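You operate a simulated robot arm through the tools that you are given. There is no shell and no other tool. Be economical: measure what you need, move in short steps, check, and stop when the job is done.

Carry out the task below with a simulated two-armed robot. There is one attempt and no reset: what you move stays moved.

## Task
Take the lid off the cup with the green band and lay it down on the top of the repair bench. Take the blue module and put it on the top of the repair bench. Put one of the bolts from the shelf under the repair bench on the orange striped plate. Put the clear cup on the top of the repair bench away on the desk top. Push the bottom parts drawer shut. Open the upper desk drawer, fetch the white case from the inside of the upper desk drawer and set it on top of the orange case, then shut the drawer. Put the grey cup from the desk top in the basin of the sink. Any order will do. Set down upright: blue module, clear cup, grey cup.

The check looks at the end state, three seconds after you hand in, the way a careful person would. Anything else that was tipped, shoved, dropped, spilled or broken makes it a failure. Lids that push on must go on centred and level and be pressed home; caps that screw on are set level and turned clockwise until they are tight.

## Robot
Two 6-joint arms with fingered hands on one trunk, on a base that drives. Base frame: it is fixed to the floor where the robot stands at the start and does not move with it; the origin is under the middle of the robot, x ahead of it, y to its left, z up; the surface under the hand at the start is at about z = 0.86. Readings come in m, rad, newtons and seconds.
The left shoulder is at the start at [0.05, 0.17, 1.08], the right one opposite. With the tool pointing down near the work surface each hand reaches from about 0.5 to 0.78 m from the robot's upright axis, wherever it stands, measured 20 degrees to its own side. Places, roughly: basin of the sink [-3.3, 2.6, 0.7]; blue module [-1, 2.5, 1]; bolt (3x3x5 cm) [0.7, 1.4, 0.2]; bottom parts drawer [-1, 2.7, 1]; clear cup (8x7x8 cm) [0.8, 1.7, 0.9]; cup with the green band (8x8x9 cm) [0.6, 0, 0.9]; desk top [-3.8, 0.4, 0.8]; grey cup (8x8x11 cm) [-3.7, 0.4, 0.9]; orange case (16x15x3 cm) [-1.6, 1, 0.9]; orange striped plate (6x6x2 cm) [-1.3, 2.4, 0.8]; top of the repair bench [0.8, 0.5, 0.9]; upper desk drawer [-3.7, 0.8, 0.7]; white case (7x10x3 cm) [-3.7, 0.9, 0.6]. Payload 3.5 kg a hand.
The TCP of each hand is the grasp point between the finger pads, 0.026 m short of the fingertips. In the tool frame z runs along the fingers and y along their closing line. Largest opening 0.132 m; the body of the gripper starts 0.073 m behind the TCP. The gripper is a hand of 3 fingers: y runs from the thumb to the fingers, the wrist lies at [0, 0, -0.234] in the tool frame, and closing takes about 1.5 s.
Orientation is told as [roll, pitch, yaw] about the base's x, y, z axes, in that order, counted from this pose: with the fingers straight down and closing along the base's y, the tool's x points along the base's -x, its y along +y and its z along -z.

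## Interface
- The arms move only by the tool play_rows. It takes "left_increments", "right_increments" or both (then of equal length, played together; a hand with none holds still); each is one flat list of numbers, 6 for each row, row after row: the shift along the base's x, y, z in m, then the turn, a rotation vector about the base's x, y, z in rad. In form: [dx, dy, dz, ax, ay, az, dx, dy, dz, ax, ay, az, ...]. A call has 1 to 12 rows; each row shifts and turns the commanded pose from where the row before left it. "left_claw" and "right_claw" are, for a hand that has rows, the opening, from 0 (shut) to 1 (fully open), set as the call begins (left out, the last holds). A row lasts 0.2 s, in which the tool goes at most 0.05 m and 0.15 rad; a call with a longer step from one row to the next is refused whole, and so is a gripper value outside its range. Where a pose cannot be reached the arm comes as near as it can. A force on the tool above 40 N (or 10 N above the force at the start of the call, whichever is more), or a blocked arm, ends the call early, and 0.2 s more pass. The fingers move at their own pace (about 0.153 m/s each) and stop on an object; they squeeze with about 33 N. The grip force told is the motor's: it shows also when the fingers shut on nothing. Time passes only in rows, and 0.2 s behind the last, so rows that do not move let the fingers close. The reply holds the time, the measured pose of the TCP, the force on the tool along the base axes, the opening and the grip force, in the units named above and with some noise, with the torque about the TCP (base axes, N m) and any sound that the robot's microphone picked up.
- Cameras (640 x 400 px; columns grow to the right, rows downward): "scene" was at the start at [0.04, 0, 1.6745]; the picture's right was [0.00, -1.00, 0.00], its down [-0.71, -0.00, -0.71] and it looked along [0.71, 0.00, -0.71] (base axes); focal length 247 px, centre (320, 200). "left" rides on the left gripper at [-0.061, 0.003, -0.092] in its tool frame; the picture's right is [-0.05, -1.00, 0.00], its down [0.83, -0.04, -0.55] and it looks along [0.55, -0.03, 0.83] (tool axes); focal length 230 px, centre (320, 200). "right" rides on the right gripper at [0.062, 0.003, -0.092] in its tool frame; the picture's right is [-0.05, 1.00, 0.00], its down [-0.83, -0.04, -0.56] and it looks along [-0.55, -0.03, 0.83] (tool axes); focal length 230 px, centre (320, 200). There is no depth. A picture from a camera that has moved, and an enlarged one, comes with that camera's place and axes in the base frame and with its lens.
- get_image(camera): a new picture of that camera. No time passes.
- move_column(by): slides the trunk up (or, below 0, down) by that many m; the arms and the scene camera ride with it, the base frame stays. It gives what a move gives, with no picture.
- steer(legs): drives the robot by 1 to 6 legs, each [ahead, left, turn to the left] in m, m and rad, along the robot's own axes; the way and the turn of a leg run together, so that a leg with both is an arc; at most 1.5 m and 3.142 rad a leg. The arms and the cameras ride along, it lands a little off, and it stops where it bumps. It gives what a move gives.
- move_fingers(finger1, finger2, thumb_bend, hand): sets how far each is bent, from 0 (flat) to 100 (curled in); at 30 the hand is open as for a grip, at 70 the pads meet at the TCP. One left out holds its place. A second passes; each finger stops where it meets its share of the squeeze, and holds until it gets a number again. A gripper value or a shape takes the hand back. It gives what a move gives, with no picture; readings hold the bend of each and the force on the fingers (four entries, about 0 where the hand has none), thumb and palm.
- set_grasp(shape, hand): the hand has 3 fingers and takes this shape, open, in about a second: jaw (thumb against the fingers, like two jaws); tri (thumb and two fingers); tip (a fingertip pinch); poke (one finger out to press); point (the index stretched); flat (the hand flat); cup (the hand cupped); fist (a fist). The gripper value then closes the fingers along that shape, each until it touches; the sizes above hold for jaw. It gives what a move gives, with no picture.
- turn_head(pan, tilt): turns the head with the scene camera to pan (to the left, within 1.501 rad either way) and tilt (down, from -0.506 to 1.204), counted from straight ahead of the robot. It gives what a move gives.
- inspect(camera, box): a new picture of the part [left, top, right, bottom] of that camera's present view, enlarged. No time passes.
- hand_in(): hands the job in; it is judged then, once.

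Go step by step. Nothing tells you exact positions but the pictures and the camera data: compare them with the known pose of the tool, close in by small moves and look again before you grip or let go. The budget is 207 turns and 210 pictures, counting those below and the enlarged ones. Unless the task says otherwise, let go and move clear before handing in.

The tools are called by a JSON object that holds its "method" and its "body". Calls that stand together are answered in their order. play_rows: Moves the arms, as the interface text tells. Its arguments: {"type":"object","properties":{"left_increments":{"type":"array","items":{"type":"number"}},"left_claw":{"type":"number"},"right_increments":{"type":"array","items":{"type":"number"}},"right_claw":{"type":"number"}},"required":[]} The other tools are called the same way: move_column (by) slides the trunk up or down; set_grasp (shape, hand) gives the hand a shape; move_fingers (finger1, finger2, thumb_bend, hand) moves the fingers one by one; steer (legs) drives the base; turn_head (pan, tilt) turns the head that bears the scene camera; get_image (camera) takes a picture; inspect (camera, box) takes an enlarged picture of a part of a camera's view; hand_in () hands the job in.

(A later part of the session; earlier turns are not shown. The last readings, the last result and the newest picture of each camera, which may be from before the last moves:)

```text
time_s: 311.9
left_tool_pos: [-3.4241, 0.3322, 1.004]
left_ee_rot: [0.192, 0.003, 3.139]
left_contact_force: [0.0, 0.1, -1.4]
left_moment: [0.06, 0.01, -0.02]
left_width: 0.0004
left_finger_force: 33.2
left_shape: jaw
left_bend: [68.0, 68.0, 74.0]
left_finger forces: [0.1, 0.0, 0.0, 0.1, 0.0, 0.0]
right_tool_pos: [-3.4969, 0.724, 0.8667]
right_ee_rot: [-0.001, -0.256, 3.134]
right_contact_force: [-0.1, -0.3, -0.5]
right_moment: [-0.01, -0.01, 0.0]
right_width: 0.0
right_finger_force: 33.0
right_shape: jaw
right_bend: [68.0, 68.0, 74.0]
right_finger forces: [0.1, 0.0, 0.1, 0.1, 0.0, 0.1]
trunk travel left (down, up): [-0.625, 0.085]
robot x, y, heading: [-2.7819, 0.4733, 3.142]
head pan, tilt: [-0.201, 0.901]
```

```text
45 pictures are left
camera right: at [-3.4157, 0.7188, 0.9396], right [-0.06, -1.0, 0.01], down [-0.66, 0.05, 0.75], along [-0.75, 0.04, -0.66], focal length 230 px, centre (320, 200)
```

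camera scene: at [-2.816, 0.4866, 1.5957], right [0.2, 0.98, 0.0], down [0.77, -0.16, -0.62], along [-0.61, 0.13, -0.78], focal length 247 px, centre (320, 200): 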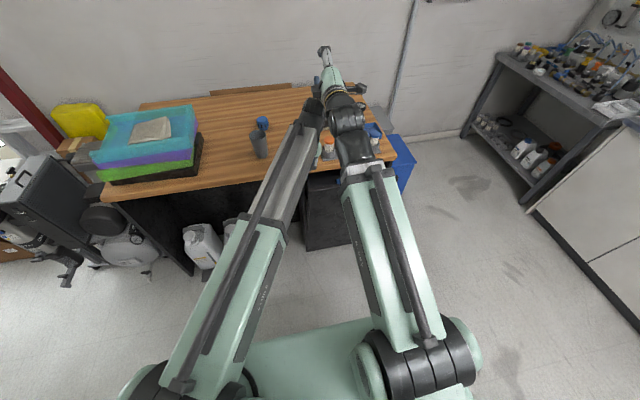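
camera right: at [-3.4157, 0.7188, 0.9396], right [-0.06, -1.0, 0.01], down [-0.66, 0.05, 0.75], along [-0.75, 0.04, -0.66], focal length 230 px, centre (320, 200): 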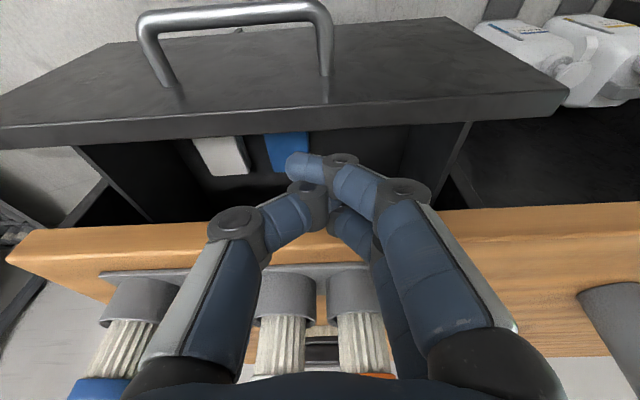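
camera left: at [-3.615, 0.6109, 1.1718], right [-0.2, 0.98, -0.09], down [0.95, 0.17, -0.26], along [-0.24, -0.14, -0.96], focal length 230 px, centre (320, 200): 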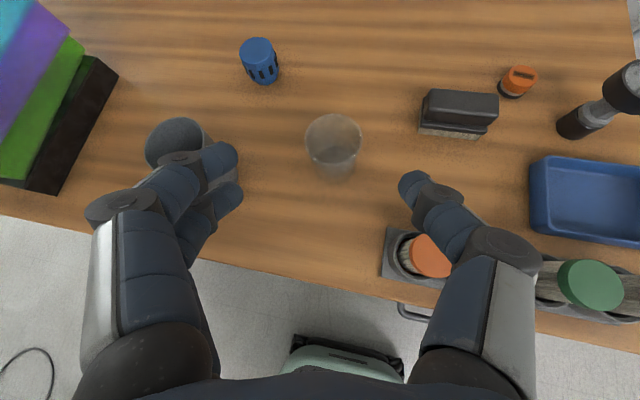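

The gap is narrow for two fingers side by side, so I extend just the index finger and look where its tip is.

{"method": "set_grasp", "body": {"hand": "right", "shape": "point"}}

{"method": "get_image", "body": {"camera": "right"}}

```text
time_s: 312.8
left_tool_pos: [-3.4232, 0.3324, 1.004]
left_ee_rot: [0.191, 0.001, 3.141]
left_contact_force: [0.4, 0.7, -1.2]
left_moment: [-0.01, -0.01, 0.0]
left_width: 0.0002
left_finger_force: 32.6
left_shape: jaw
left_bend: [68.0, 68.0, 74.0]
left_finger forces: [0.0, 0.0, 0.0, 0.1, 0.0, 0.0]
right_tool_pos: [-3.4982, 0.7231, 0.8684]
right_ee_rot: [-0.001, -0.256, 3.133]
right_contact_force: [0.4, -0.4, 0.4]
right_moment: [-0.02, -0.01, -0.02]
right_width: 0.0
right_finger_force: 0.1
right_shape: point
right_bend: [14.0, 100.0, 51.0]
right_finger forces: [0.0, 0.1, 0.1, 0.0, 0.0, 0.0]
trunk travel left (down, up): [-0.625, 0.085]
robot x, y, heading: [-2.7797, 0.4707, 3.138]
head pan, tilt: [-0.201, 0.901]
```

```text
44 pictures are left
camera right: at [-3.4152, 0.7187, 0.9407], right [-0.06, -1.0, 0.01], down [-0.66, 0.05, 0.75], along [-0.75, 0.04, -0.66], focal length 230 px, centre (320, 200)
```

right: 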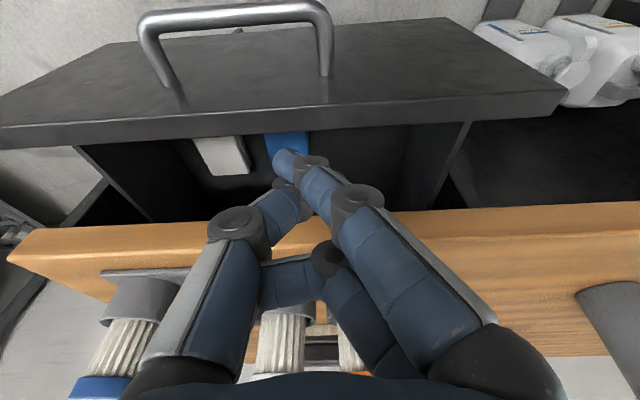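

{"method": "play_rows", "body": {"right_increments": [-0.006, 0, 0, 0, 0.148, 0, -0.007, 0, 0, 0, 0.148, 0, 0, 0, -0.025, 0, 0, 0, 0, 0, -0.026, 0, 0, 0]}}

{"method": "get_image", "body": {"camera": "right"}}

```text
time_s: 313.8
left_tool_pos: [-3.4225, 0.3331, 1.0045]
left_ee_rot: [0.19, 0.001, 3.141]
left_contact_force: [-0.2, 0.3, -0.1]
left_moment: [0.0, 0.02, 0.01]
left_width: 0.0
left_finger_force: 32.8
left_shape: jaw
left_bend: [68.0, 68.0, 74.0]
left_finger forces: [0.0, 0.0, 0.0, 0.0, 0.1, 0.1]
right_tool_pos: [-3.5128, 0.7216, 0.8154]
right_ee_rot: [0.001, -0.556, 3.132]
right_contact_force: [-1.5, 0.6, 7.2]
right_moment: [0.06, -0.08, 0.01]
right_width: 0.0
right_finger_force: 0.0
right_shape: point
right_bend: [15.0, 100.0, 51.0]
right_finger forces: [9.8, 0.0, 0.0, 0.1, 0.1, 0.1]
trunk travel left (down, up): [-0.625, 0.085]
robot x, y, heading: [-2.7801, 0.4726, 3.14]
head pan, tilt: [-0.201, 0.901]
```

```text
43 pictures are left
camera right: at [-3.4128, 0.717, 0.8616], right [-0.05, -1.0, 0.03], down [-0.41, 0.05, 0.91], along [-0.91, 0.04, -0.41], focal length 230 px, centre (320, 200)
```

right: 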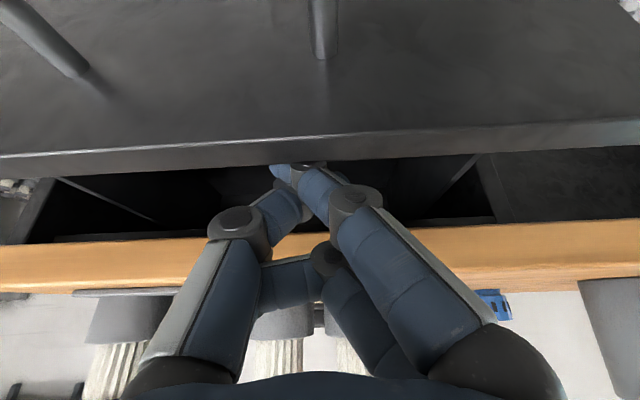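

{"method": "play_rows", "body": {"right_increments": [0, 0, 0.008, 0, 0, 0, -0.015, 0, 0, 0, 0, 0, 0, 0, -0.018, 0, 0, 0, 0, 0, -0.012, 0, 0, 0]}}

{"method": "play_rows", "body": {"right_increments": [0.015, 0, 0, 0, 0, 0, 0.02, 0, 0, 0, 0, 0, 0.02, 0, 0, 0, 0, 0, 0.02, 0, 0, 0, 0, 0]}}

{"method": "get_image", "body": {"camera": "right"}}

```text
time_s: 314.8
left_tool_pos: [-3.4228, 0.3323, 1.005]
left_ee_rot: [0.192, 0.001, 3.14]
left_contact_force: [0.8, 0.3, -0.1]
left_moment: [0.0, 0.0, 0.02]
left_width: 0.0
left_finger_force: 32.8
left_shape: jaw
left_bend: [68.0, 68.0, 74.0]
left_finger forces: [0.0, 0.0, 0.0, 0.0, 0.0, 0.0]
right_tool_pos: [-3.5279, 0.7227, 0.792]
right_ee_rot: [0.001, -0.556, 3.131]
right_contact_force: [-1.0, 0.2, 5.1]
right_moment: [-0.08, -0.16, 0.03]
right_width: 0.0
right_finger_force: 0.1
right_shape: point
right_bend: [15.0, 100.0, 51.0]
right_finger forces: [8.0, 0.0, 0.1, 0.1, 0.0, 0.0]
trunk travel left (down, up): [-0.625, 0.085]
robot x, y, heading: [-2.7814, 0.4723, 3.14]
head pan, tilt: [-0.201, 0.901]
```

```text
time_s: 315.8
left_tool_pos: [-3.4238, 0.3342, 1.0035]
left_ee_rot: [0.193, 0.002, 3.139]
left_contact_force: [1.2, 0.3, 1.0]
left_moment: [-0.03, -0.03, 0.01]
left_width: 0.0001
left_finger_force: 32.6
left_shape: jaw
left_bend: [68.0, 68.0, 74.0]
left_finger forces: [0.0, 0.1, 0.1, 0.0, 0.0, 0.1]
right_tool_pos: [-3.4497, 0.7213, 0.7897]
right_ee_rot: [0.002, -0.55, 3.13]
right_contact_force: [0.0, -0.1, 0.6]
right_moment: [0.0, -0.04, -0.01]
right_width: 0.0001
right_finger_force: 0.1
right_shape: point
right_bend: [16.0, 100.0, 51.0]
right_finger forces: [0.3, 0.1, 0.1, 0.1, 0.1, 0.1]
trunk travel left (down, up): [-0.625, 0.085]
robot x, y, heading: [-2.7789, 0.4706, 3.142]
head pan, tilt: [-0.201, 0.901]
```

```text
42 pictures are left
camera right: at [-3.3503, 0.7169, 0.8357], right [-0.05, -1.0, 0.03], down [-0.42, 0.05, 0.91], along [-0.91, 0.04, -0.42], focal length 230 px, centre (320, 200)
```

right: 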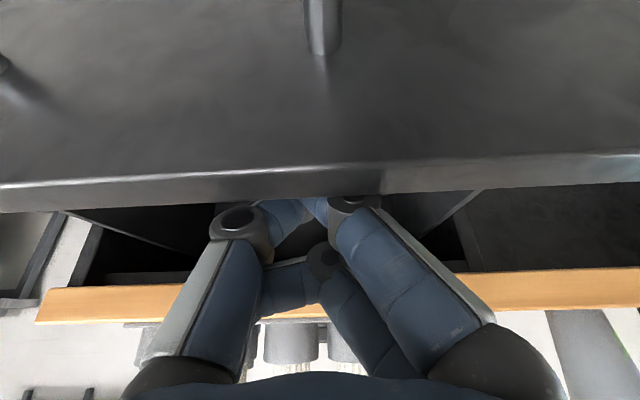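

The drawer is following. I keep pulling.

{"method": "play_rows", "body": {"right_increments": [0.02, 0, 0, 0, 0, 0, 0.02, 0, 0, 0, 0, 0, 0.02, 0, 0, 0, 0, 0, 0.02, 0, 0, 0, 0, 0, 0.02, 0, 0, 0, 0, 0, 0.02, 0, 0, 0, 0, 0]}}

{"method": "get_image", "body": {"camera": "right"}}

```text
time_s: 317.2
left_tool_pos: [-3.4233, 0.3308, 1.0035]
left_ee_rot: [0.191, -0.001, 3.141]
left_contact_force: [-0.2, -0.9, -1.1]
left_moment: [0.0, 0.01, -0.04]
left_width: 0.0002
left_finger_force: 32.5
left_shape: jaw
left_bend: [68.0, 68.0, 74.0]
left_finger forces: [0.1, 0.0, 0.0, 0.0, 0.1, 0.1]
right_tool_pos: [-3.3411, 0.7249, 0.7894]
right_ee_rot: [0.002, -0.558, 3.132]
right_contact_force: [-10.0, -4.5, 14.4]
right_moment: [-0.07, -0.62, -0.32]
right_width: 0.0001
right_finger_force: 0.0
right_shape: point
right_bend: [19.0, 100.0, 52.0]
right_finger forces: [16.0, 0.1, 0.0, 0.0, 0.0, 0.0]
right hand out of reach, approached as far as the arm can: row 6
trunk travel left (down, up): [-0.625, 0.085]
robot x, y, heading: [-2.7822, 0.4723, 3.142]
head pan, tilt: [-0.201, 0.901]
```

```text
41 pictures are left
camera right: at [-3.2406, 0.7199, 0.8348], right [-0.05, -1.0, 0.03], down [-0.41, 0.05, 0.91], along [-0.91, 0.04, -0.41], focal length 230 px, centre (320, 200)
```

right: 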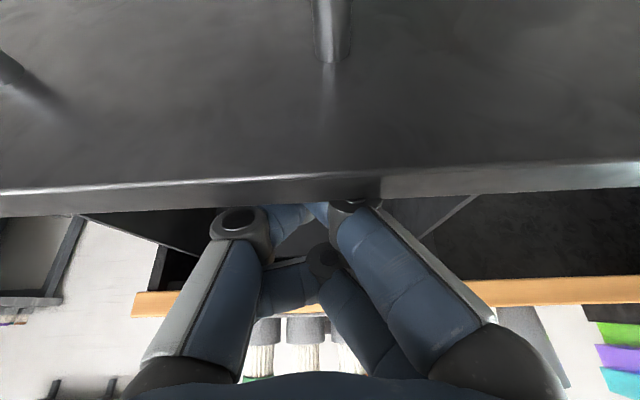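

The drawer is open about 25 cm. I take the finger out, level the hand, open it, and look down at the white case.

{"method": "play_rows", "body": {"right_increments": [-0.015, 0, 0, 0, 0, 0, -0.005, 0, 0.03, 0, 0, 0, 0, 0, 0.045, 0, 0, 0, 0, 0, 0.045, 0, 0, 0, 0, 0.02, 0.04, 0, -0.14, 0, 0, 0.03, 0.02, 0, -0.14, 0, 0, 0.03, 0, 0, -0.14, 0, 0, 0.03, 0, 0, -0.135, 0, -0.04, 0, 0, 0, 0, 0, -0.03, 0, 0, 0, 0, 0]}}

{"method": "set_grasp", "body": {"hand": "right", "shape": "flat"}}

{"method": "set_grasp", "body": {"hand": "right", "shape": "jaw"}}

{"method": "get_image", "body": {"camera": "right"}}

```text
time_s: 319.4
left_tool_pos: [-3.4234, 0.3323, 1.0032]
left_ee_rot: [0.193, 0.0, 3.139]
left_contact_force: [-0.1, 0.4, -0.1]
left_moment: [-0.03, 0.0, 0.0]
left_width: 0.0001
left_finger_force: 33.2
left_shape: jaw
left_bend: [68.0, 68.0, 74.0]
left_finger forces: [0.0, 0.0, 0.1, 0.0, 0.1, 0.0]
right_tool_pos: [-3.4405, 0.8346, 0.9664]
right_ee_rot: [-0.003, 0.002, 3.133]
right_contact_force: [0.0, 0.2, -0.2]
right_moment: [0.01, 0.03, 0.0]
right_width: 0.0
right_finger_force: 0.1
right_shape: point
right_bend: [20.0, 100.0, 52.0]
right_finger forces: [0.0, 0.1, 0.0, 0.0, 0.0, 0.0]
right hand out of reach, approached as far as the arm can: row 3, 4
trunk travel left (down, up): [-0.625, 0.085]
robot x, y, heading: [-2.7839, 0.4732, 3.139]
head pan, tilt: [-0.201, 0.901]
```

```text
time_s: 320.3
left_tool_pos: [-3.4234, 0.3321, 1.0035]
left_ee_rot: [0.192, 0.001, 3.139]
left_contact_force: [-0.7, -0.4, 0.3]
left_moment: [0.0, -0.03, 0.07]
left_width: 0.0
left_finger_force: 33.1
left_shape: jaw
left_bend: [68.0, 68.0, 74.0]
left_finger forces: [0.0, 0.0, 0.0, 0.0, 0.0, 0.0]
right_tool_pos: [-3.4396, 0.8336, 0.9651]
right_ee_rot: [-0.003, 0.003, 3.134]
right_contact_force: [-0.6, -0.1, 0.3]
right_moment: [0.0, -0.01, 0.02]
right_width: 0.1258
right_finger_force: 0.1
right_shape: flat
right_bend: [15.0, 29.0, 16.0]
right_finger forces: [0.1, 0.0, 0.1, 0.1, 0.0, 0.0]
trunk travel left (down, up): [-0.625, 0.085]
robot x, y, heading: [-2.7778, 0.4707, 3.14]
head pan, tilt: [-0.201, 0.901]
```

```text
time_s: 321.2
left_tool_pos: [-3.4233, 0.3324, 1.0034]
left_ee_rot: [0.192, -0.001, 3.14]
left_contact_force: [0.3, 0.0, -0.1]
left_moment: [0.0, 0.01, 0.02]
left_width: 0.0003
left_finger_force: 33.3
left_shape: jaw
left_bend: [68.0, 68.0, 74.0]
left_finger forces: [0.0, 0.1, 0.0, 0.0, 0.0, 0.0]
right_tool_pos: [-3.4405, 0.8346, 0.9664]
right_ee_rot: [-0.004, 0.001, 3.135]
right_contact_force: [0.1, 0.1, -0.7]
right_moment: [0.04, -0.01, 0.0]
right_width: 0.1321
right_finger_force: 0.1
right_shape: jaw
right_bend: [30.0, 30.0, 30.0]
right_finger forces: [0.0, 0.0, 0.0, 0.1, 0.0, 0.0]
trunk travel left (down, up): [-0.625, 0.085]
robot x, y, heading: [-2.777, 0.4703, 3.138]
head pan, tilt: [-0.201, 0.901]
```

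```text
40 pictures are left
camera right: at [-3.379, 0.8295, 1.0576], right [-0.06, -1.0, 0.0], down [-0.83, 0.05, 0.55], along [-0.55, 0.04, -0.83], focal length 230 px, centre (320, 200)
```

right: 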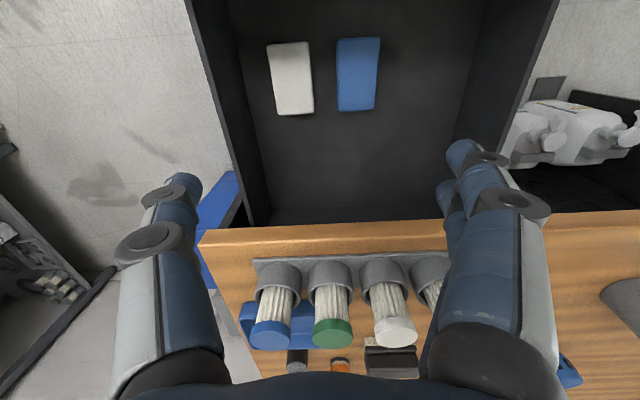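

{"method": "inspect", "body": {"camera": "right", "box": [200, 0, 400, 125]}}

```text
3.20 times, centred on (300, 62) of right
camera zoom: at [-3.379, 0.8295, 1.0576], right [-0.06, -1.0, 0.0], down [-0.83, 0.05, 0.55], along [-0.55, 0.04, -0.83], focal length 736 px, centre (384, 640)
```

zoom: 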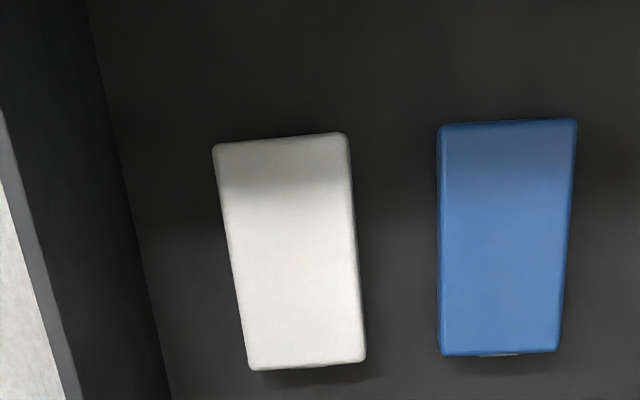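

There is enough room on both sides of the white case: centre about (-3.418, 0.883), top z ≈ 0.63. I descend over it with the opening reduced.

{"method": "play_rows", "body": {"right_increments": [0.003, 0.024, 0, 0, 0, 0, 0.003, 0.024, 0, 0, 0, 0, 0, 0, -0.045, 0, 0, 0, 0, 0, -0.045, 0, 0, 0, 0, 0, -0.045, 0, 0, 0, 0, 0, -0.045, 0, 0, 0, 0, 0, -0.04, 0, 0, 0], "right_claw": 0.75}}

{"method": "get_image", "body": {"camera": "right"}}

```text
time_s: 322.8
left_tool_pos: [-3.4244, 0.3331, 1.0028]
left_ee_rot: [0.192, 0.003, 3.141]
left_contact_force: [0.2, -0.4, 0.6]
left_moment: [0.0, 0.0, 0.0]
left_width: 0.0001
left_finger_force: 32.8
left_shape: jaw
left_bend: [68.0, 68.0, 74.0]
left_finger forces: [0.0, 0.0, 0.0, 0.0, 0.0, 0.0]
right_tool_pos: [-3.434, 0.8855, 0.7436]
right_ee_rot: [-0.001, 0.002, 3.133]
right_contact_force: [-0.2, -0.2, 0.2]
right_moment: [0.01, -0.01, 0.0]
right_width: 0.0994
right_finger_force: 0.0
right_shape: jaw
right_bend: [63.0, 63.0, 60.0]
right_finger forces: [0.0, 0.0, 0.0, 0.0, 0.0, 0.0]
trunk travel left (down, up): [-0.625, 0.085]
robot x, y, heading: [-2.7839, 0.4695, 3.14]
head pan, tilt: [-0.201, 0.901]
```

```text
38 pictures are left
camera right: at [-3.3748, 0.8807, 0.8358], right [-0.06, -1.0, 0.0], down [-0.83, 0.05, 0.55], along [-0.55, 0.04, -0.83], focal length 230 px, centre (320, 200)
```

right: 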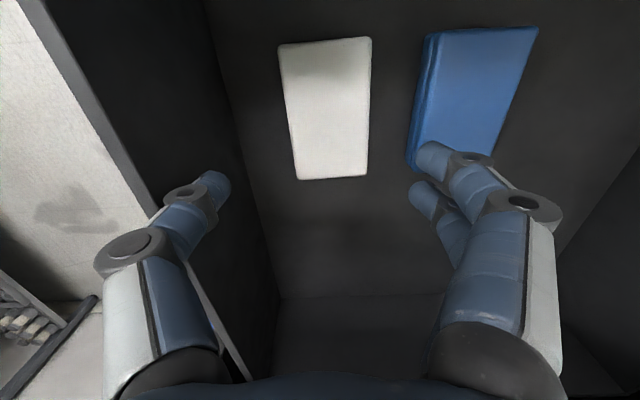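

{"method": "play_rows", "body": {"right_increments": [0.002, -0.007, -0.03, 0, 0, 0, 0, 0, -0.035, 0, 0, 0, 0, 0, -0.028, 0, 0, 0], "right_claw": 0.7}}

{"method": "play_rows", "body": {"right_increments": [0, 0, -0.005, 0, 0, 0, 0, 0, -0.005, 0, 0, 0, 0, 0, -0.003, 0, 0, 0]}}

{"method": "get_image", "body": {"camera": "right"}}

```text
time_s: 323.6
left_tool_pos: [-3.4217, 0.3322, 1.0048]
left_ee_rot: [0.191, 0.0, 3.139]
left_contact_force: [0.7, -1.5, 0.8]
left_moment: [0.02, 0.02, 0.0]
left_width: 0.0
left_finger_force: 32.9
left_shape: jaw
left_bend: [68.0, 68.0, 74.0]
left_finger forces: [0.1, 0.0, 0.0, 0.0, 0.0, 0.1]
right_tool_pos: [-3.4324, 0.8792, 0.6573]
right_ee_rot: [-0.006, -0.003, 3.133]
right_contact_force: [-1.3, 2.2, 14.3]
right_moment: [-0.74, 0.02, -0.06]
right_width: 0.0919
right_finger_force: 0.1
right_shape: jaw
right_bend: [69.0, 69.0, 64.0]
right_finger forces: [7.4, 6.2, 0.0, 0.0, 0.0, 0.0]
trunk travel left (down, up): [-0.625, 0.085]
robot x, y, heading: [-2.7781, 0.4725, 3.143]
head pan, tilt: [-0.201, 0.901]
```

```text
time_s: 324.1
left_tool_pos: [-3.4229, 0.3334, 1.0045]
left_ee_rot: [0.192, 0.0, 3.139]
left_contact_force: [-0.5, 0.5, 0.0]
left_moment: [-0.01, -0.03, 0.0]
left_width: 0.0002
left_finger_force: 33.1
left_shape: jaw
left_bend: [68.0, 68.0, 74.0]
left_finger forces: [0.0, 0.0, 0.0, 0.0, 0.0, 0.1]
right_tool_pos: [-3.4361, 0.8803, 0.657]
right_ee_rot: [-0.008, -0.01, 3.129]
right_contact_force: [0.1, 2.0, 24.5]
right_moment: [-1.44, -0.08, 0.01]
right_width: 0.0922
right_finger_force: 0.1
right_shape: jaw
right_bend: [70.0, 69.0, 64.0]
right_finger forces: [14.1, 10.8, 0.1, 0.0, 0.1, 0.1]
trunk travel left (down, up): [-0.625, 0.085]
robot x, y, heading: [-2.7797, 0.4703, 3.142]
head pan, tilt: [-0.201, 0.901]
stopped in row 2 (right hand): the force on the tool passed its limit at 44 N (the readings are from after the stop); the commanded pose is now the measured one
```

```text
37 pictures are left
camera right: at [-3.3742, 0.8753, 0.7469], right [-0.06, -1.0, -0.01], down [-0.82, 0.05, 0.56], along [-0.56, 0.04, -0.83], focal length 230 px, centre (320, 200)
```

right: 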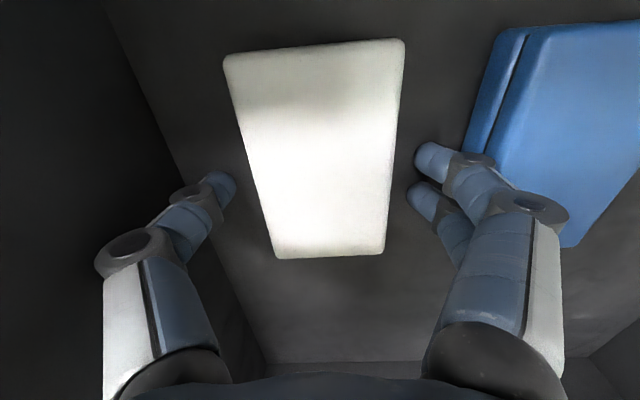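

A knuckle touches the blue case. I rise a little, narrow the opening, shift slightly away from it, and go down again.

{"method": "play_rows", "body": {"right_increments": [0, 0.004, 0.015, 0, 0, 0, 0, 0, 0, 0, 0, 0, 0, 0, 0, 0, 0, 0, 0, 0, -0.01, 0, 0, 0, 0, 0, -0.01, 0, 0, 0, 0, 0, -0.006, 0, 0, 0], "right_claw": 0.6}}

{"method": "get_image", "body": {"camera": "right"}}

```text
time_s: 325.4
left_tool_pos: [-3.4232, 0.3332, 1.004]
left_ee_rot: [0.191, -0.002, 3.142]
left_contact_force: [-0.4, 0.3, -0.2]
left_moment: [-0.01, 0.0, 0.03]
left_width: 0.0001
left_finger_force: 32.6
left_shape: jaw
left_bend: [68.0, 68.0, 74.0]
left_finger forces: [0.0, 0.1, 0.1, 0.0, 0.1, 0.0]
right_tool_pos: [-3.4369, 0.884, 0.6555]
right_ee_rot: [-0.009, -0.022, 3.129]
right_contact_force: [0.4, 1.7, 27.2]
right_moment: [-1.4, -0.15, -0.03]
right_width: 0.0783
right_finger_force: 0.0
right_shape: jaw
right_bend: [73.0, 72.0, 71.0]
right_finger forces: [16.1, 11.1, 0.1, 0.0, 0.0, 0.0]
right hand out of reach, approached as far as the arm can: row 6
trunk travel left (down, up): [-0.625, 0.085]
robot x, y, heading: [-2.7808, 0.4746, 3.142]
head pan, tilt: [-0.201, 0.901]
stopped in row 6 (right hand): the force on the tool passed its limit at 46 N (the readings are from after the stop); the commanded pose is now the measured one
```

```text
36 pictures are left
camera right: at [-3.3739, 0.8794, 0.7466], right [-0.06, -1.0, -0.01], down [-0.82, 0.05, 0.57], along [-0.57, 0.04, -0.82], focal length 230 px, centre (320, 200)
```

right: 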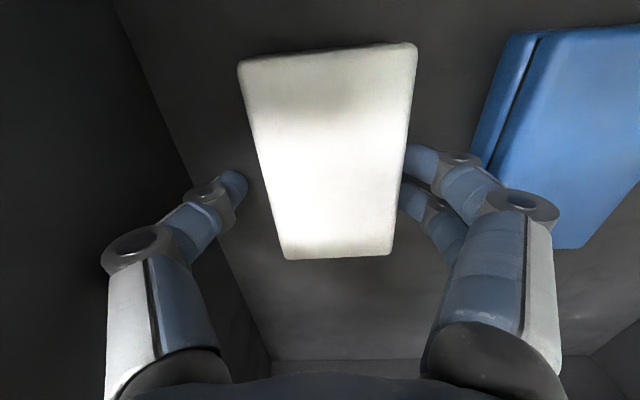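

The fingertips are on the drawer floor beside the case. I ease up 3 mm and close.

{"method": "play_rows", "body": {"right_increments": [0, 0, 0.004, 0, 0, 0, 0, 0, 0, 0, 0, 0]}}

{"method": "play_rows", "body": {"right_increments": [0, 0, 0, 0, 0, 0, 0, 0, 0, 0, 0, 0, 0, 0, 0, 0, 0, 0, 0, 0, 0, 0, 0, 0, 0, 0, 0, 0, 0, 0], "right_claw": 0}}

{"method": "play_rows", "body": {"right_increments": [0, 0, 0.02, 0, 0, 0, 0, 0, 0.03, 0, 0, 0, 0, 0, 0.04, 0, 0, 0]}}

{"method": "get_image", "body": {"camera": "right"}}

```text
time_s: 326.0
left_tool_pos: [-3.4219, 0.3329, 1.0043]
left_ee_rot: [0.192, 0.0, 3.139]
left_contact_force: [0.0, -0.7, -0.9]
left_moment: [0.03, 0.03, 0.03]
left_width: 0.0
left_finger_force: 32.4
left_shape: jaw
left_bend: [68.0, 68.0, 74.0]
left_finger forces: [0.1, 0.0, 0.0, 0.1, 0.1, 0.0]
right_tool_pos: [-3.4351, 0.8834, 0.6565]
right_ee_rot: [-0.009, -0.016, 3.132]
right_contact_force: [-1.0, 1.2, 12.5]
right_moment: [-0.61, -0.03, -0.02]
right_width: 0.0785
right_finger_force: 0.2
right_shape: jaw
right_bend: [72.0, 72.0, 71.0]
right_finger forces: [7.6, 4.6, 0.0, 0.0, 0.0, 0.0]
trunk travel left (down, up): [-0.625, 0.085]
robot x, y, heading: [-2.778, 0.4704, 3.136]
head pan, tilt: [-0.201, 0.901]
```

```text
time_s: 327.2
left_tool_pos: [-3.4237, 0.3326, 1.0032]
left_ee_rot: [0.192, 0.0, 3.141]
left_contact_force: [-0.8, 1.0, 0.0]
left_moment: [0.0, -0.01, -0.01]
left_width: 0.0
left_finger_force: 32.4
left_shape: jaw
left_bend: [68.0, 68.0, 74.0]
left_finger forces: [0.0, 0.1, 0.1, 0.0, 0.0, 0.1]
right_tool_pos: [-3.4349, 0.8845, 0.6569]
right_ee_rot: [-0.008, -0.015, 3.133]
right_contact_force: [0.3, -3.9, 9.0]
right_moment: [-0.51, -0.09, -0.01]
right_width: 0.0563
right_finger_force: 33.1
right_shape: jaw
right_bend: [73.0, 72.0, 71.0]
right_finger forces: [20.1, 17.9, 0.0, 0.0, 28.2, 0.1]
trunk travel left (down, up): [-0.625, 0.085]
robot x, y, heading: [-2.7805, 0.4709, 3.14]
head pan, tilt: [-0.201, 0.901]
```

```text
time_s: 328.0
left_tool_pos: [-3.4243, 0.3326, 1.0038]
left_ee_rot: [0.191, 0.0, 3.139]
left_contact_force: [-0.4, -0.2, -0.6]
left_moment: [0.02, 0.03, -0.02]
left_width: 0.0001
left_finger_force: 33.2
left_shape: jaw
left_bend: [68.0, 68.0, 74.0]
left_finger forces: [0.0, 0.0, 0.0, 0.0, 0.0, 0.0]
right_tool_pos: [-3.4337, 0.8837, 0.7454]
right_ee_rot: [-0.008, -0.015, 3.132]
right_contact_force: [-0.4, 0.1, -1.4]
right_moment: [0.04, 0.02, 0.0]
right_width: 0.0559
right_finger_force: 33.2
right_shape: jaw
right_bend: [73.0, 72.0, 71.0]
right_finger forces: [16.6, 16.2, 0.0, 0.0, 32.8, 0.0]
trunk travel left (down, up): [-0.625, 0.085]
robot x, y, heading: [-2.7837, 0.4714, 3.143]
head pan, tilt: [-0.201, 0.901]
```

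```text
35 pictures are left
camera right: at [-3.3712, 0.8784, 0.8371], right [-0.06, -1.0, -0.01], down [-0.82, 0.05, 0.57], along [-0.57, 0.04, -0.82], focal length 230 px, centre (320, 200)
```

right: 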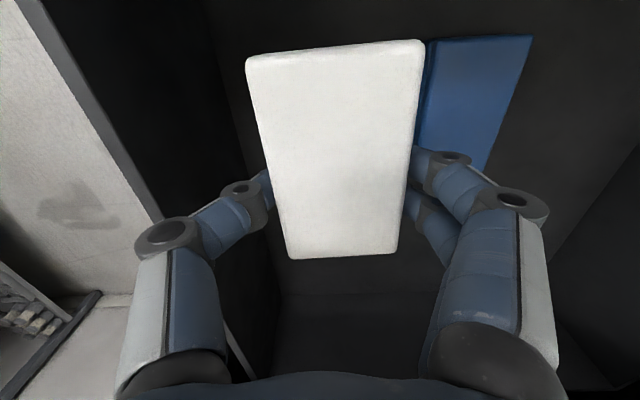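

The white case is held. I raise it clear, and bring the closed left hand in front of the drawer front, left of the handle, to push it shut.

{"method": "play_rows", "body": {"right_increments": [0, 0, 0.045, 0, 0, 0, 0, 0, 0.045, 0, 0, 0, 0, 0, 0.045, 0, 0, 0, 0, 0, 0.045, 0, 0, 0, 0, 0, 0.045, 0, 0, 0, 0, 0.02, 0.045, 0, 0, 0, 0, 0.04, 0.02, 0, 0, 0, 0, 0.04, 0, 0, 0, 0]}}

{"method": "play_rows", "body": {"left_increments": [0.02, 0.038, 0, 0, 0, 0, 0.02, 0.038, 0, 0, 0, 0, 0.02, 0.038, 0, 0, 0, 0, 0.02, 0.038, 0, 0, 0, 0, 0.02, 0.038, 0, 0, 0, 0, 0.02, 0.038, 0, 0, 0, 0, 0.02, 0.038, 0, 0, 0, 0, 0.02, 0.038, 0, 0, 0, 0, 0.02, 0.038, 0, 0, 0, 0], "left_claw": 0}}

{"method": "play_rows", "body": {"left_increments": [0, 0, -0.04, 0, 0, 0, 0, 0, -0.04, 0, 0, 0, 0, 0, -0.04, 0, 0, 0, 0, 0, -0.04, 0, 0, 0, 0, 0, -0.04, 0, 0, 0, 0, 0, -0.03, 0, 0, 0]}}

{"method": "get_image", "body": {"camera": "right"}}

```text
time_s: 329.8
left_tool_pos: [-3.4228, 0.333, 1.004]
left_ee_rot: [0.191, 0.0, 3.14]
left_contact_force: [-1.2, 0.5, -0.7]
left_moment: [-0.03, 0.02, -0.03]
left_width: 0.0
left_finger_force: 32.9
left_shape: jaw
left_bend: [68.0, 68.0, 74.0]
left_finger forces: [0.0, 0.0, 0.0, 0.0, 0.0, 0.0]
right_tool_pos: [-3.4295, 0.981, 1.0352]
right_ee_rot: [-0.009, -0.017, 3.132]
right_contact_force: [0.0, -0.9, -0.4]
right_moment: [-0.01, 0.01, -0.01]
right_width: 0.0562
right_finger_force: 32.8
right_shape: jaw
right_bend: [73.0, 72.0, 71.0]
right_finger forces: [16.7, 16.3, 0.1, 0.0, 32.9, 0.0]
right hand out of reach, approached as far as the arm can: row 8
trunk travel left (down, up): [-0.625, 0.085]
robot x, y, heading: [-2.7798, 0.4732, 3.139]
head pan, tilt: [-0.201, 0.901]
```

```text
time_s: 331.8
left_tool_pos: [-3.242, 0.6747, 1.0047]
left_ee_rot: [0.193, 0.0, 3.141]
left_contact_force: [-0.8, -0.3, -0.2]
left_moment: [-0.03, 0.01, 0.02]
left_width: 0.0
left_finger_force: 33.3
left_shape: jaw
left_bend: [68.0, 68.0, 74.0]
left_finger forces: [0.0, 0.0, 0.0, 0.0, 0.1, 0.0]
right_tool_pos: [-3.4297, 0.9829, 1.0345]
right_ee_rot: [-0.008, -0.016, 3.131]
right_contact_force: [-0.7, 0.1, -0.5]
right_moment: [0.05, 0.01, 0.0]
right_width: 0.0559
right_finger_force: 32.4
right_shape: jaw
right_bend: [73.0, 72.0, 71.0]
right_finger forces: [16.7, 16.3, 0.1, 0.1, 32.8, 0.0]
trunk travel left (down, up): [-0.625, 0.085]
robot x, y, heading: [-2.7821, 0.472, 3.141]
head pan, tilt: [-0.201, 0.901]
```

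```text
time_s: 333.2
left_tool_pos: [-3.2423, 0.6765, 0.7718]
left_ee_rot: [0.191, 0.001, 3.142]
left_contact_force: [-0.6, -0.4, -0.4]
left_moment: [0.02, -0.01, 0.01]
left_width: 0.0
left_finger_force: 32.8
left_shape: jaw
left_bend: [68.0, 68.0, 74.0]
left_finger forces: [0.0, 0.0, 0.0, 0.0, 0.0, 0.1]
right_tool_pos: [-3.4287, 0.9832, 1.0345]
right_ee_rot: [-0.009, -0.017, 3.131]
right_contact_force: [0.1, -0.9, -1.3]
right_moment: [-0.01, 0.02, 0.01]
right_width: 0.0558
right_finger_force: 33.2
right_shape: jaw
right_bend: [73.0, 72.0, 71.0]
right_finger forces: [16.7, 16.3, 0.1, 0.1, 32.9, 0.0]
trunk travel left (down, up): [-0.625, 0.085]
robot x, y, heading: [-2.7853, 0.4728, 3.137]
head pan, tilt: [-0.201, 0.901]
```

```text
34 pictures are left
camera right: at [-3.367, 0.9768, 1.1254], right [-0.06, -1.0, -0.01], down [-0.82, 0.05, 0.57], along [-0.57, 0.04, -0.82], focal length 230 px, centre (320, 200)
```

right: 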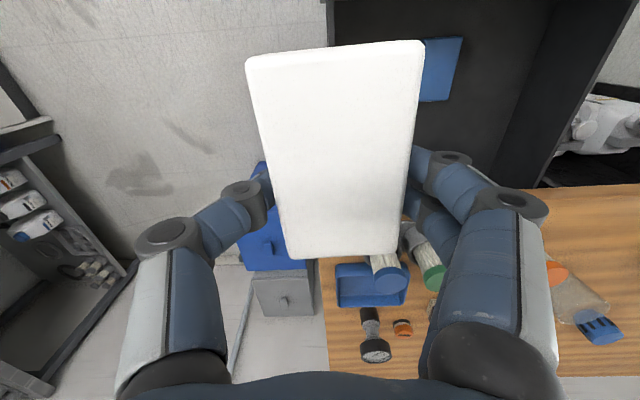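

The left fingers stand before the drawer front. I drive 12 cm forward, then push with the arm until it is shut.

{"method": "steer", "body": {"legs": [[0.13, 0, 0]]}}

{"method": "play_rows", "body": {"left_increments": [-0.02, 0, 0, 0, 0, 0, -0.02, 0, 0, 0, 0, 0, -0.02, 0, 0, 0, 0, 0, -0.02, 0, 0, 0, 0, 0, -0.02, 0, 0, 0, 0, 0, -0.02, 0, 0, 0, 0, 0, -0.02, 0, 0, 0, 0, 0, -0.02, 0, 0, 0, 0, 0]}}

{"method": "get_image", "body": {"camera": "right"}}

{"method": "get_image", "body": {"camera": "left"}}

```text
time_s: 334.5
left_tool_pos: [-3.3739, 0.6772, 0.7714]
left_ee_rot: [0.192, 0.001, 3.139]
left_contact_force: [-0.4, 0.2, 0.4]
left_moment: [0.0, 0.0, -0.01]
left_width: 0.0002
left_finger_force: 33.5
left_shape: jaw
left_bend: [68.0, 68.0, 74.0]
left_finger forces: [0.0, 0.0, 0.1, 0.0, 0.0, 0.0]
right_tool_pos: [-3.5594, 0.9837, 1.0339]
right_ee_rot: [-0.01, -0.015, 3.128]
right_contact_force: [-0.5, 0.2, -1.6]
right_moment: [0.01, -0.03, -0.05]
right_width: 0.0561
right_finger_force: 33.0
right_shape: jaw
right_bend: [73.0, 72.0, 71.0]
right_finger forces: [16.8, 16.3, 0.0, 0.1, 32.9, 0.1]
trunk travel left (down, up): [-0.625, 0.085]
robot x, y, heading: [-2.914, 0.4716, 3.135]
head pan, tilt: [-0.201, 0.901]
```

```text
time_s: 336.3
left_tool_pos: [-3.5122, 0.6625, 0.7752]
left_ee_rot: [0.191, -0.002, 3.137]
left_contact_force: [0.2, 0.1, 0.0]
left_moment: [0.0, 0.03, 0.01]
left_width: 0.0002
left_finger_force: 33.0
left_shape: jaw
left_bend: [68.0, 68.0, 74.0]
left_finger forces: [0.5, 0.0, 0.0, 0.1, 0.0, 0.0]
left hand out of reach, approached as far as the arm can: row 7, 8
right_tool_pos: [-3.5592, 0.9835, 1.0345]
right_ee_rot: [-0.009, -0.019, 3.13]
right_contact_force: [-1.1, 0.4, -0.3]
right_moment: [0.04, 0.0, 0.02]
right_width: 0.056
right_finger_force: 32.9
right_shape: jaw
right_bend: [73.0, 72.0, 71.0]
right_finger forces: [16.7, 16.3, 0.1, 0.0, 33.0, 0.1]
trunk travel left (down, up): [-0.625, 0.085]
robot x, y, heading: [-2.9081, 0.4727, 3.135]
head pan, tilt: [-0.201, 0.901]
```

```text
33 pictures are left
camera right: at [-3.496, 0.9778, 1.1254], right [-0.06, -1.0, -0.01], down [-0.82, 0.05, 0.57], along [-0.57, 0.04, -0.82], focal length 230 px, centre (320, 200)
```

right: 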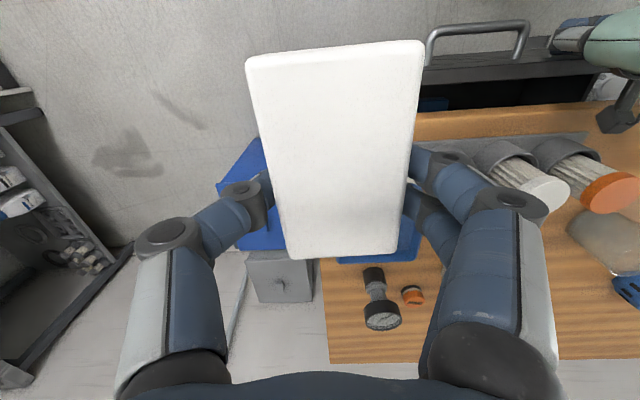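

```text
32 pictures are left
camera left: at [-3.5729, 0.6784, 0.8657], right [-0.05, 0.98, -0.19], down [0.83, 0.14, 0.53], along [0.55, -0.13, -0.82], focal length 230 px, centre (320, 200)
```

left: 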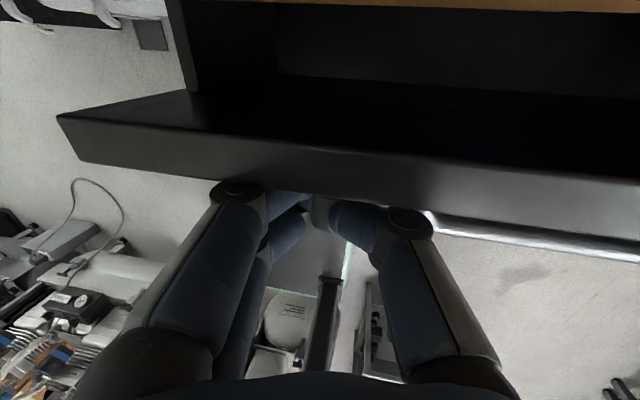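

The drawer is nearly shut, but the left hand's camera would soon meet the bottles. I back off a little, tilt the hand as before, and finish the push with the fingertips.

{"method": "play_rows", "body": {"left_increments": [0.03, -0.01, 0, 0, 0, 0, 0.02, 0, 0, 0, 0.14, 0, 0.01, 0, 0, 0, 0.14, 0, 0, 0, 0, 0, 0.14, 0, 0, 0, 0, 0, 0.14, 0, 0, 0, 0, 0, 0.14, 0, 0, 0, 0, 0, 0.14, 0]}}

{"method": "play_rows", "body": {"left_increments": [-0.02, 0, -0.005, 0, 0, 0, -0.02, 0, -0.005, 0, 0, 0, -0.015, 0, 0, 0, 0, 0, -0.015, 0, 0, 0, 0, 0, -0.015, 0, 0, 0, 0, 0, -0.015, 0, 0, 0, 0, 0, -0.015, 0, 0, 0, 0, 0]}}

{"method": "get_image", "body": {"camera": "left"}}

```text
time_s: 337.9
left_tool_pos: [-3.4523, 0.652, 0.7763]
left_ee_rot: [0.194, -0.838, 3.137]
left_contact_force: [0.1, 0.4, -0.2]
left_moment: [-0.05, -0.01, 0.02]
left_width: 0.0
left_finger_force: 32.7
left_shape: jaw
left_bend: [68.0, 68.0, 74.0]
left_finger forces: [0.0, 0.0, 0.0, 0.1, 0.0, 0.0]
right_tool_pos: [-3.5596, 0.983, 1.0358]
right_ee_rot: [-0.009, -0.017, 3.13]
right_contact_force: [0.2, -0.4, -0.7]
right_moment: [-0.02, 0.03, -0.02]
right_width: 0.0561
right_finger_force: 33.1
right_shape: jaw
right_bend: [73.0, 72.0, 71.0]
right_finger forces: [16.6, 16.3, 0.0, 0.0, 32.9, 0.1]
trunk travel left (down, up): [-0.625, 0.085]
robot x, y, heading: [-2.9106, 0.4695, 3.14]
head pan, tilt: [-0.201, 0.901]
```

```text
time_s: 339.5
left_tool_pos: [-3.5654, 0.6531, 0.7651]
left_ee_rot: [0.195, -0.838, 3.138]
left_contact_force: [26.8, -4.8, -3.0]
left_moment: [-0.09, -0.17, -0.08]
left_width: 0.0003
left_finger_force: 33.1
left_shape: jaw
left_bend: [71.0, 68.0, 74.0]
left_finger forces: [34.9, 0.1, 0.0, 0.0, 0.0, 0.0]
right_tool_pos: [-3.5552, 0.9844, 1.0371]
right_ee_rot: [-0.01, -0.02, 3.129]
right_contact_force: [-0.6, -0.1, -1.8]
right_moment: [0.04, 0.0, -0.01]
right_width: 0.0561
right_finger_force: 33.2
right_shape: jaw
right_bend: [73.0, 72.0, 71.0]
right_finger forces: [16.7, 16.3, 0.0, 0.1, 32.7, 0.0]
trunk travel left (down, up): [-0.625, 0.085]
robot x, y, heading: [-2.9114, 0.4714, 3.139]
head pan, tilt: [-0.201, 0.901]
```

```text
31 pictures are left
camera left: at [-3.5381, 0.6693, 0.871], right [-0.18, 0.98, -0.09], down [0.96, 0.15, -0.26], along [-0.24, -0.13, -0.96], focal length 230 px, centre (320, 200)
```

left: 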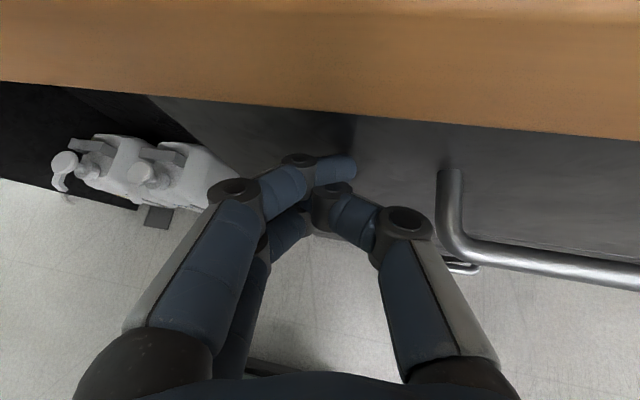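

The drawer is shut firmly. Next I take the grey cup with the left hand: retreat, rise, and go to the approach point in front of it (cup at about (-3.705, 0.41)).

{"method": "play_rows", "body": {"left_increments": [0.04, -0.005, 0, 0, 0, 0, 0.04, 0, 0, 0, 0, 0, 0.02, 0, 0.04, 0, 0, 0, 0, 0, 0.045, 0, 0, 0, 0, 0, 0.045, 0, 0, 0, 0, 0, 0.045, 0, 0, 0, 0, 0, 0.045, 0, 0, 0, 0, 0, 0.045, 0, 0, 0, 0, 0, 0.045, 0, 0, 0], "left_claw": 0.88}}

{"method": "play_rows", "body": {"left_increments": [0, -0.044, 0, 0, 0, 0, 0, -0.044, 0, 0, 0, 0, 0, -0.044, 0, 0, 0, 0, 0, -0.044, 0, 0, 0, 0, 0, -0.039, 0, 0, 0, 0, -0.04, 0, -0.01, 0, 0, 0, -0.04, 0, -0.02, 0, 0, 0, -0.04, 0, -0.025, 0, 0, 0, -0.033, 0, -0.028, 0, 0, 0]}}

{"method": "get_image", "body": {"camera": "left"}}

```text
time_s: 341.5
left_tool_pos: [-3.4665, 0.6476, 1.0746]
left_ee_rot: [0.196, -0.837, 3.136]
left_contact_force: [0.6, 0.1, -0.7]
left_moment: [0.03, 0.01, 0.03]
left_width: 0.116
left_finger_force: 0.1
left_shape: jaw
left_bend: [51.0, 51.0, 47.0]
left_finger forces: [0.0, 0.0, 0.0, 0.0, 0.1, 0.0]
right_tool_pos: [-3.5578, 0.983, 1.0345]
right_ee_rot: [-0.01, -0.017, 3.127]
right_contact_force: [-0.2, -0.8, -1.3]
right_moment: [-0.01, 0.06, -0.01]
right_width: 0.0561
right_finger_force: 32.8
right_shape: jaw
right_bend: [73.0, 72.0, 71.0]
right_finger forces: [16.6, 16.3, 0.0, 0.0, 32.9, 0.0]
trunk travel left (down, up): [-0.625, 0.085]
robot x, y, heading: [-2.9146, 0.4697, 3.139]
head pan, tilt: [-0.201, 0.901]
```

```text
time_s: 343.5
left_tool_pos: [-3.6469, 0.4464, 1.0002]
left_ee_rot: [0.194, -0.84, 3.137]
left_contact_force: [-0.6, -0.4, -0.6]
left_moment: [0.02, 0.0, 0.04]
left_width: 0.116
left_finger_force: 0.1
left_shape: jaw
left_bend: [51.0, 51.0, 47.0]
left_finger forces: [0.0, 0.0, 0.0, 0.1, 0.1, 0.0]
left hand out of reach, approached as far as the arm can: row 4, 5
right_tool_pos: [-3.5591, 0.9827, 1.0358]
right_ee_rot: [-0.008, -0.019, 3.128]
right_contact_force: [0.8, 0.1, -1.2]
right_moment: [-0.01, -0.01, 0.0]
right_width: 0.0561
right_finger_force: 32.7
right_shape: jaw
right_bend: [73.0, 72.0, 71.0]
right_finger forces: [16.6, 16.2, 0.0, 0.0, 32.9, 0.0]
trunk travel left (down, up): [-0.625, 0.085]
robot x, y, heading: [-2.9106, 0.4699, 3.139]
head pan, tilt: [-0.201, 0.901]
```

```text
30 pictures are left
camera left: at [-3.6194, 0.4625, 1.1061], right [-0.17, 0.98, -0.09], down [0.95, 0.15, -0.26], along [-0.24, -0.13, -0.96], focal length 230 px, centre (320, 200)
```

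left: 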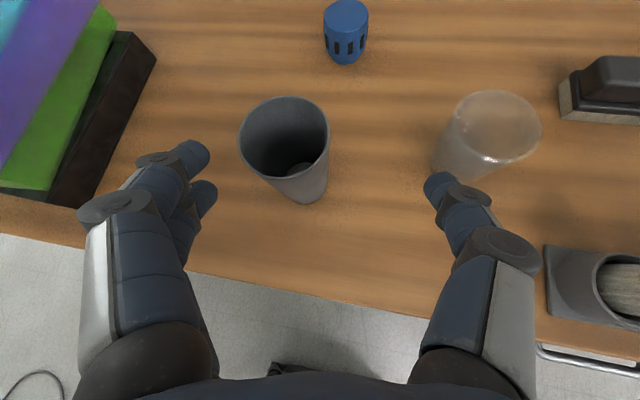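

{"method": "play_rows", "body": {"left_increments": [0.01, -0.018, 0, 0, 0, 0, 0, -0.017, 0, 0, 0, 0, -0.015, 0, -0.02, 0, 0, 0, -0.02, 0, -0.03, 0, 0, 0]}}

{"method": "get_image", "body": {"camera": "left"}}

```text
time_s: 344.5
left_tool_pos: [-3.6733, 0.4152, 0.9529]
left_ee_rot: [0.195, -0.839, 3.139]
left_contact_force: [-0.6, 0.3, 0.1]
left_moment: [-0.01, 0.02, -0.02]
left_width: 0.1159
left_finger_force: 0.1
left_shape: jaw
left_bend: [51.0, 51.0, 47.0]
left_finger forces: [0.0, 0.0, 0.0, 0.0, 0.0, 0.0]
right_tool_pos: [-3.5578, 0.9823, 1.033]
right_ee_rot: [-0.009, -0.018, 3.128]
right_contact_force: [-0.4, 0.4, -1.3]
right_moment: [-0.02, -0.01, 0.0]
right_width: 0.0562
right_finger_force: 32.7
right_shape: jaw
right_bend: [73.0, 72.0, 71.0]
right_finger forces: [16.7, 16.3, 0.1, 0.0, 32.9, 0.0]
trunk travel left (down, up): [-0.625, 0.085]
robot x, y, heading: [-2.9102, 0.4725, 3.142]
head pan, tilt: [-0.201, 0.901]
```

```text
29 pictures are left
camera left: at [-3.6456, 0.4314, 1.0588], right [-0.18, 0.98, -0.09], down [0.95, 0.15, -0.26], along [-0.24, -0.13, -0.96], focal length 230 px, centre (320, 200)
```

left: 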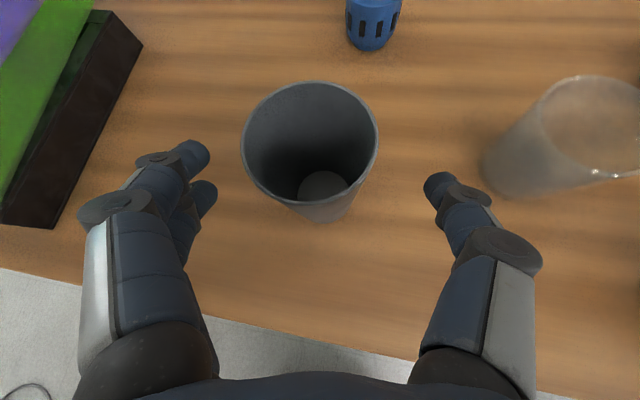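

{"method": "play_rows", "body": {"left_increments": [-0.011, -0.002, -0.019, 0, 0, 0, -0.011, -0.001, -0.019, 0, 0, 0]}}

{"method": "play_rows", "body": {"left_increments": [0, 0, 0, 0, 0, 0, 0, 0, 0, 0, 0, 0, 0, 0, 0, 0, 0, 0, 0, 0, 0, 0, 0, 0, 0, 0, 0, 0, 0, 0], "left_claw": 0}}

{"method": "get_image", "body": {"camera": "left"}}

```text
time_s: 345.1
left_tool_pos: [-3.6922, 0.41, 0.9155]
left_ee_rot: [0.195, -0.839, 3.138]
left_contact_force: [0.8, -0.3, 0.2]
left_moment: [-0.01, 0.03, 0.04]
left_width: 0.1157
left_finger_force: 0.1
left_shape: jaw
left_bend: [51.0, 51.0, 47.0]
left_finger forces: [0.0, 0.0, 0.0, 0.0, 0.0, 0.0]
right_tool_pos: [-3.5588, 0.9828, 1.0348]
right_ee_rot: [-0.009, -0.016, 3.128]
right_contact_force: [0.0, 0.3, -0.4]
right_moment: [0.01, 0.0, 0.01]
right_width: 0.056
right_finger_force: 33.1
right_shape: jaw
right_bend: [73.0, 72.0, 71.0]
right_finger forces: [16.7, 16.4, 0.0, 0.0, 32.8, 0.1]
trunk travel left (down, up): [-0.625, 0.085]
robot x, y, heading: [-2.9102, 0.4732, 3.14]
head pan, tilt: [-0.201, 0.901]
```

```text
time_s: 346.3
left_tool_pos: [-3.6926, 0.4108, 0.9162]
left_ee_rot: [0.197, -0.84, 3.137]
left_contact_force: [0.3, 0.0, -0.3]
left_moment: [0.05, -0.04, 0.01]
left_width: 0.0548
left_finger_force: 32.7
left_shape: jaw
left_bend: [73.0, 73.0, 70.0]
left_finger forces: [14.5, 14.8, 0.0, 0.0, 29.9, 0.0]
right_tool_pos: [-3.5586, 0.9842, 1.0353]
right_ee_rot: [-0.008, -0.018, 3.13]
right_contact_force: [-1.2, -0.5, -0.4]
right_moment: [0.02, -0.03, -0.01]
right_width: 0.0561
right_finger_force: 32.8
right_shape: jaw
right_bend: [73.0, 72.0, 71.0]
right_finger forces: [16.7, 16.3, 0.0, 0.1, 32.9, 0.0]
trunk travel left (down, up): [-0.625, 0.085]
robot x, y, heading: [-2.9128, 0.4734, 3.137]
head pan, tilt: [-0.201, 0.901]
```

```text
28 pictures are left
camera left: at [-3.6657, 0.4271, 1.0202], right [-0.17, 0.98, -0.09], down [0.95, 0.15, -0.26], along [-0.24, -0.13, -0.96], focal length 230 px, centre (320, 200)
```

left: 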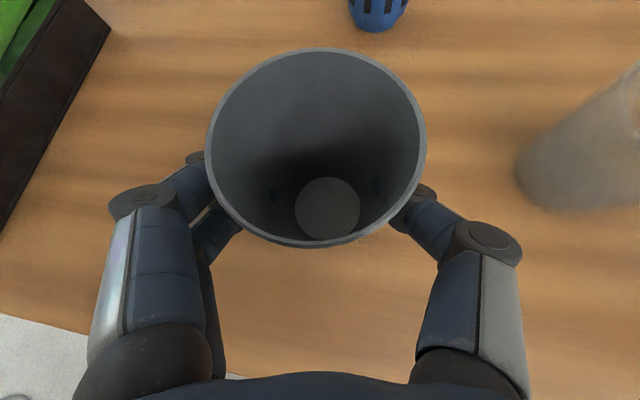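

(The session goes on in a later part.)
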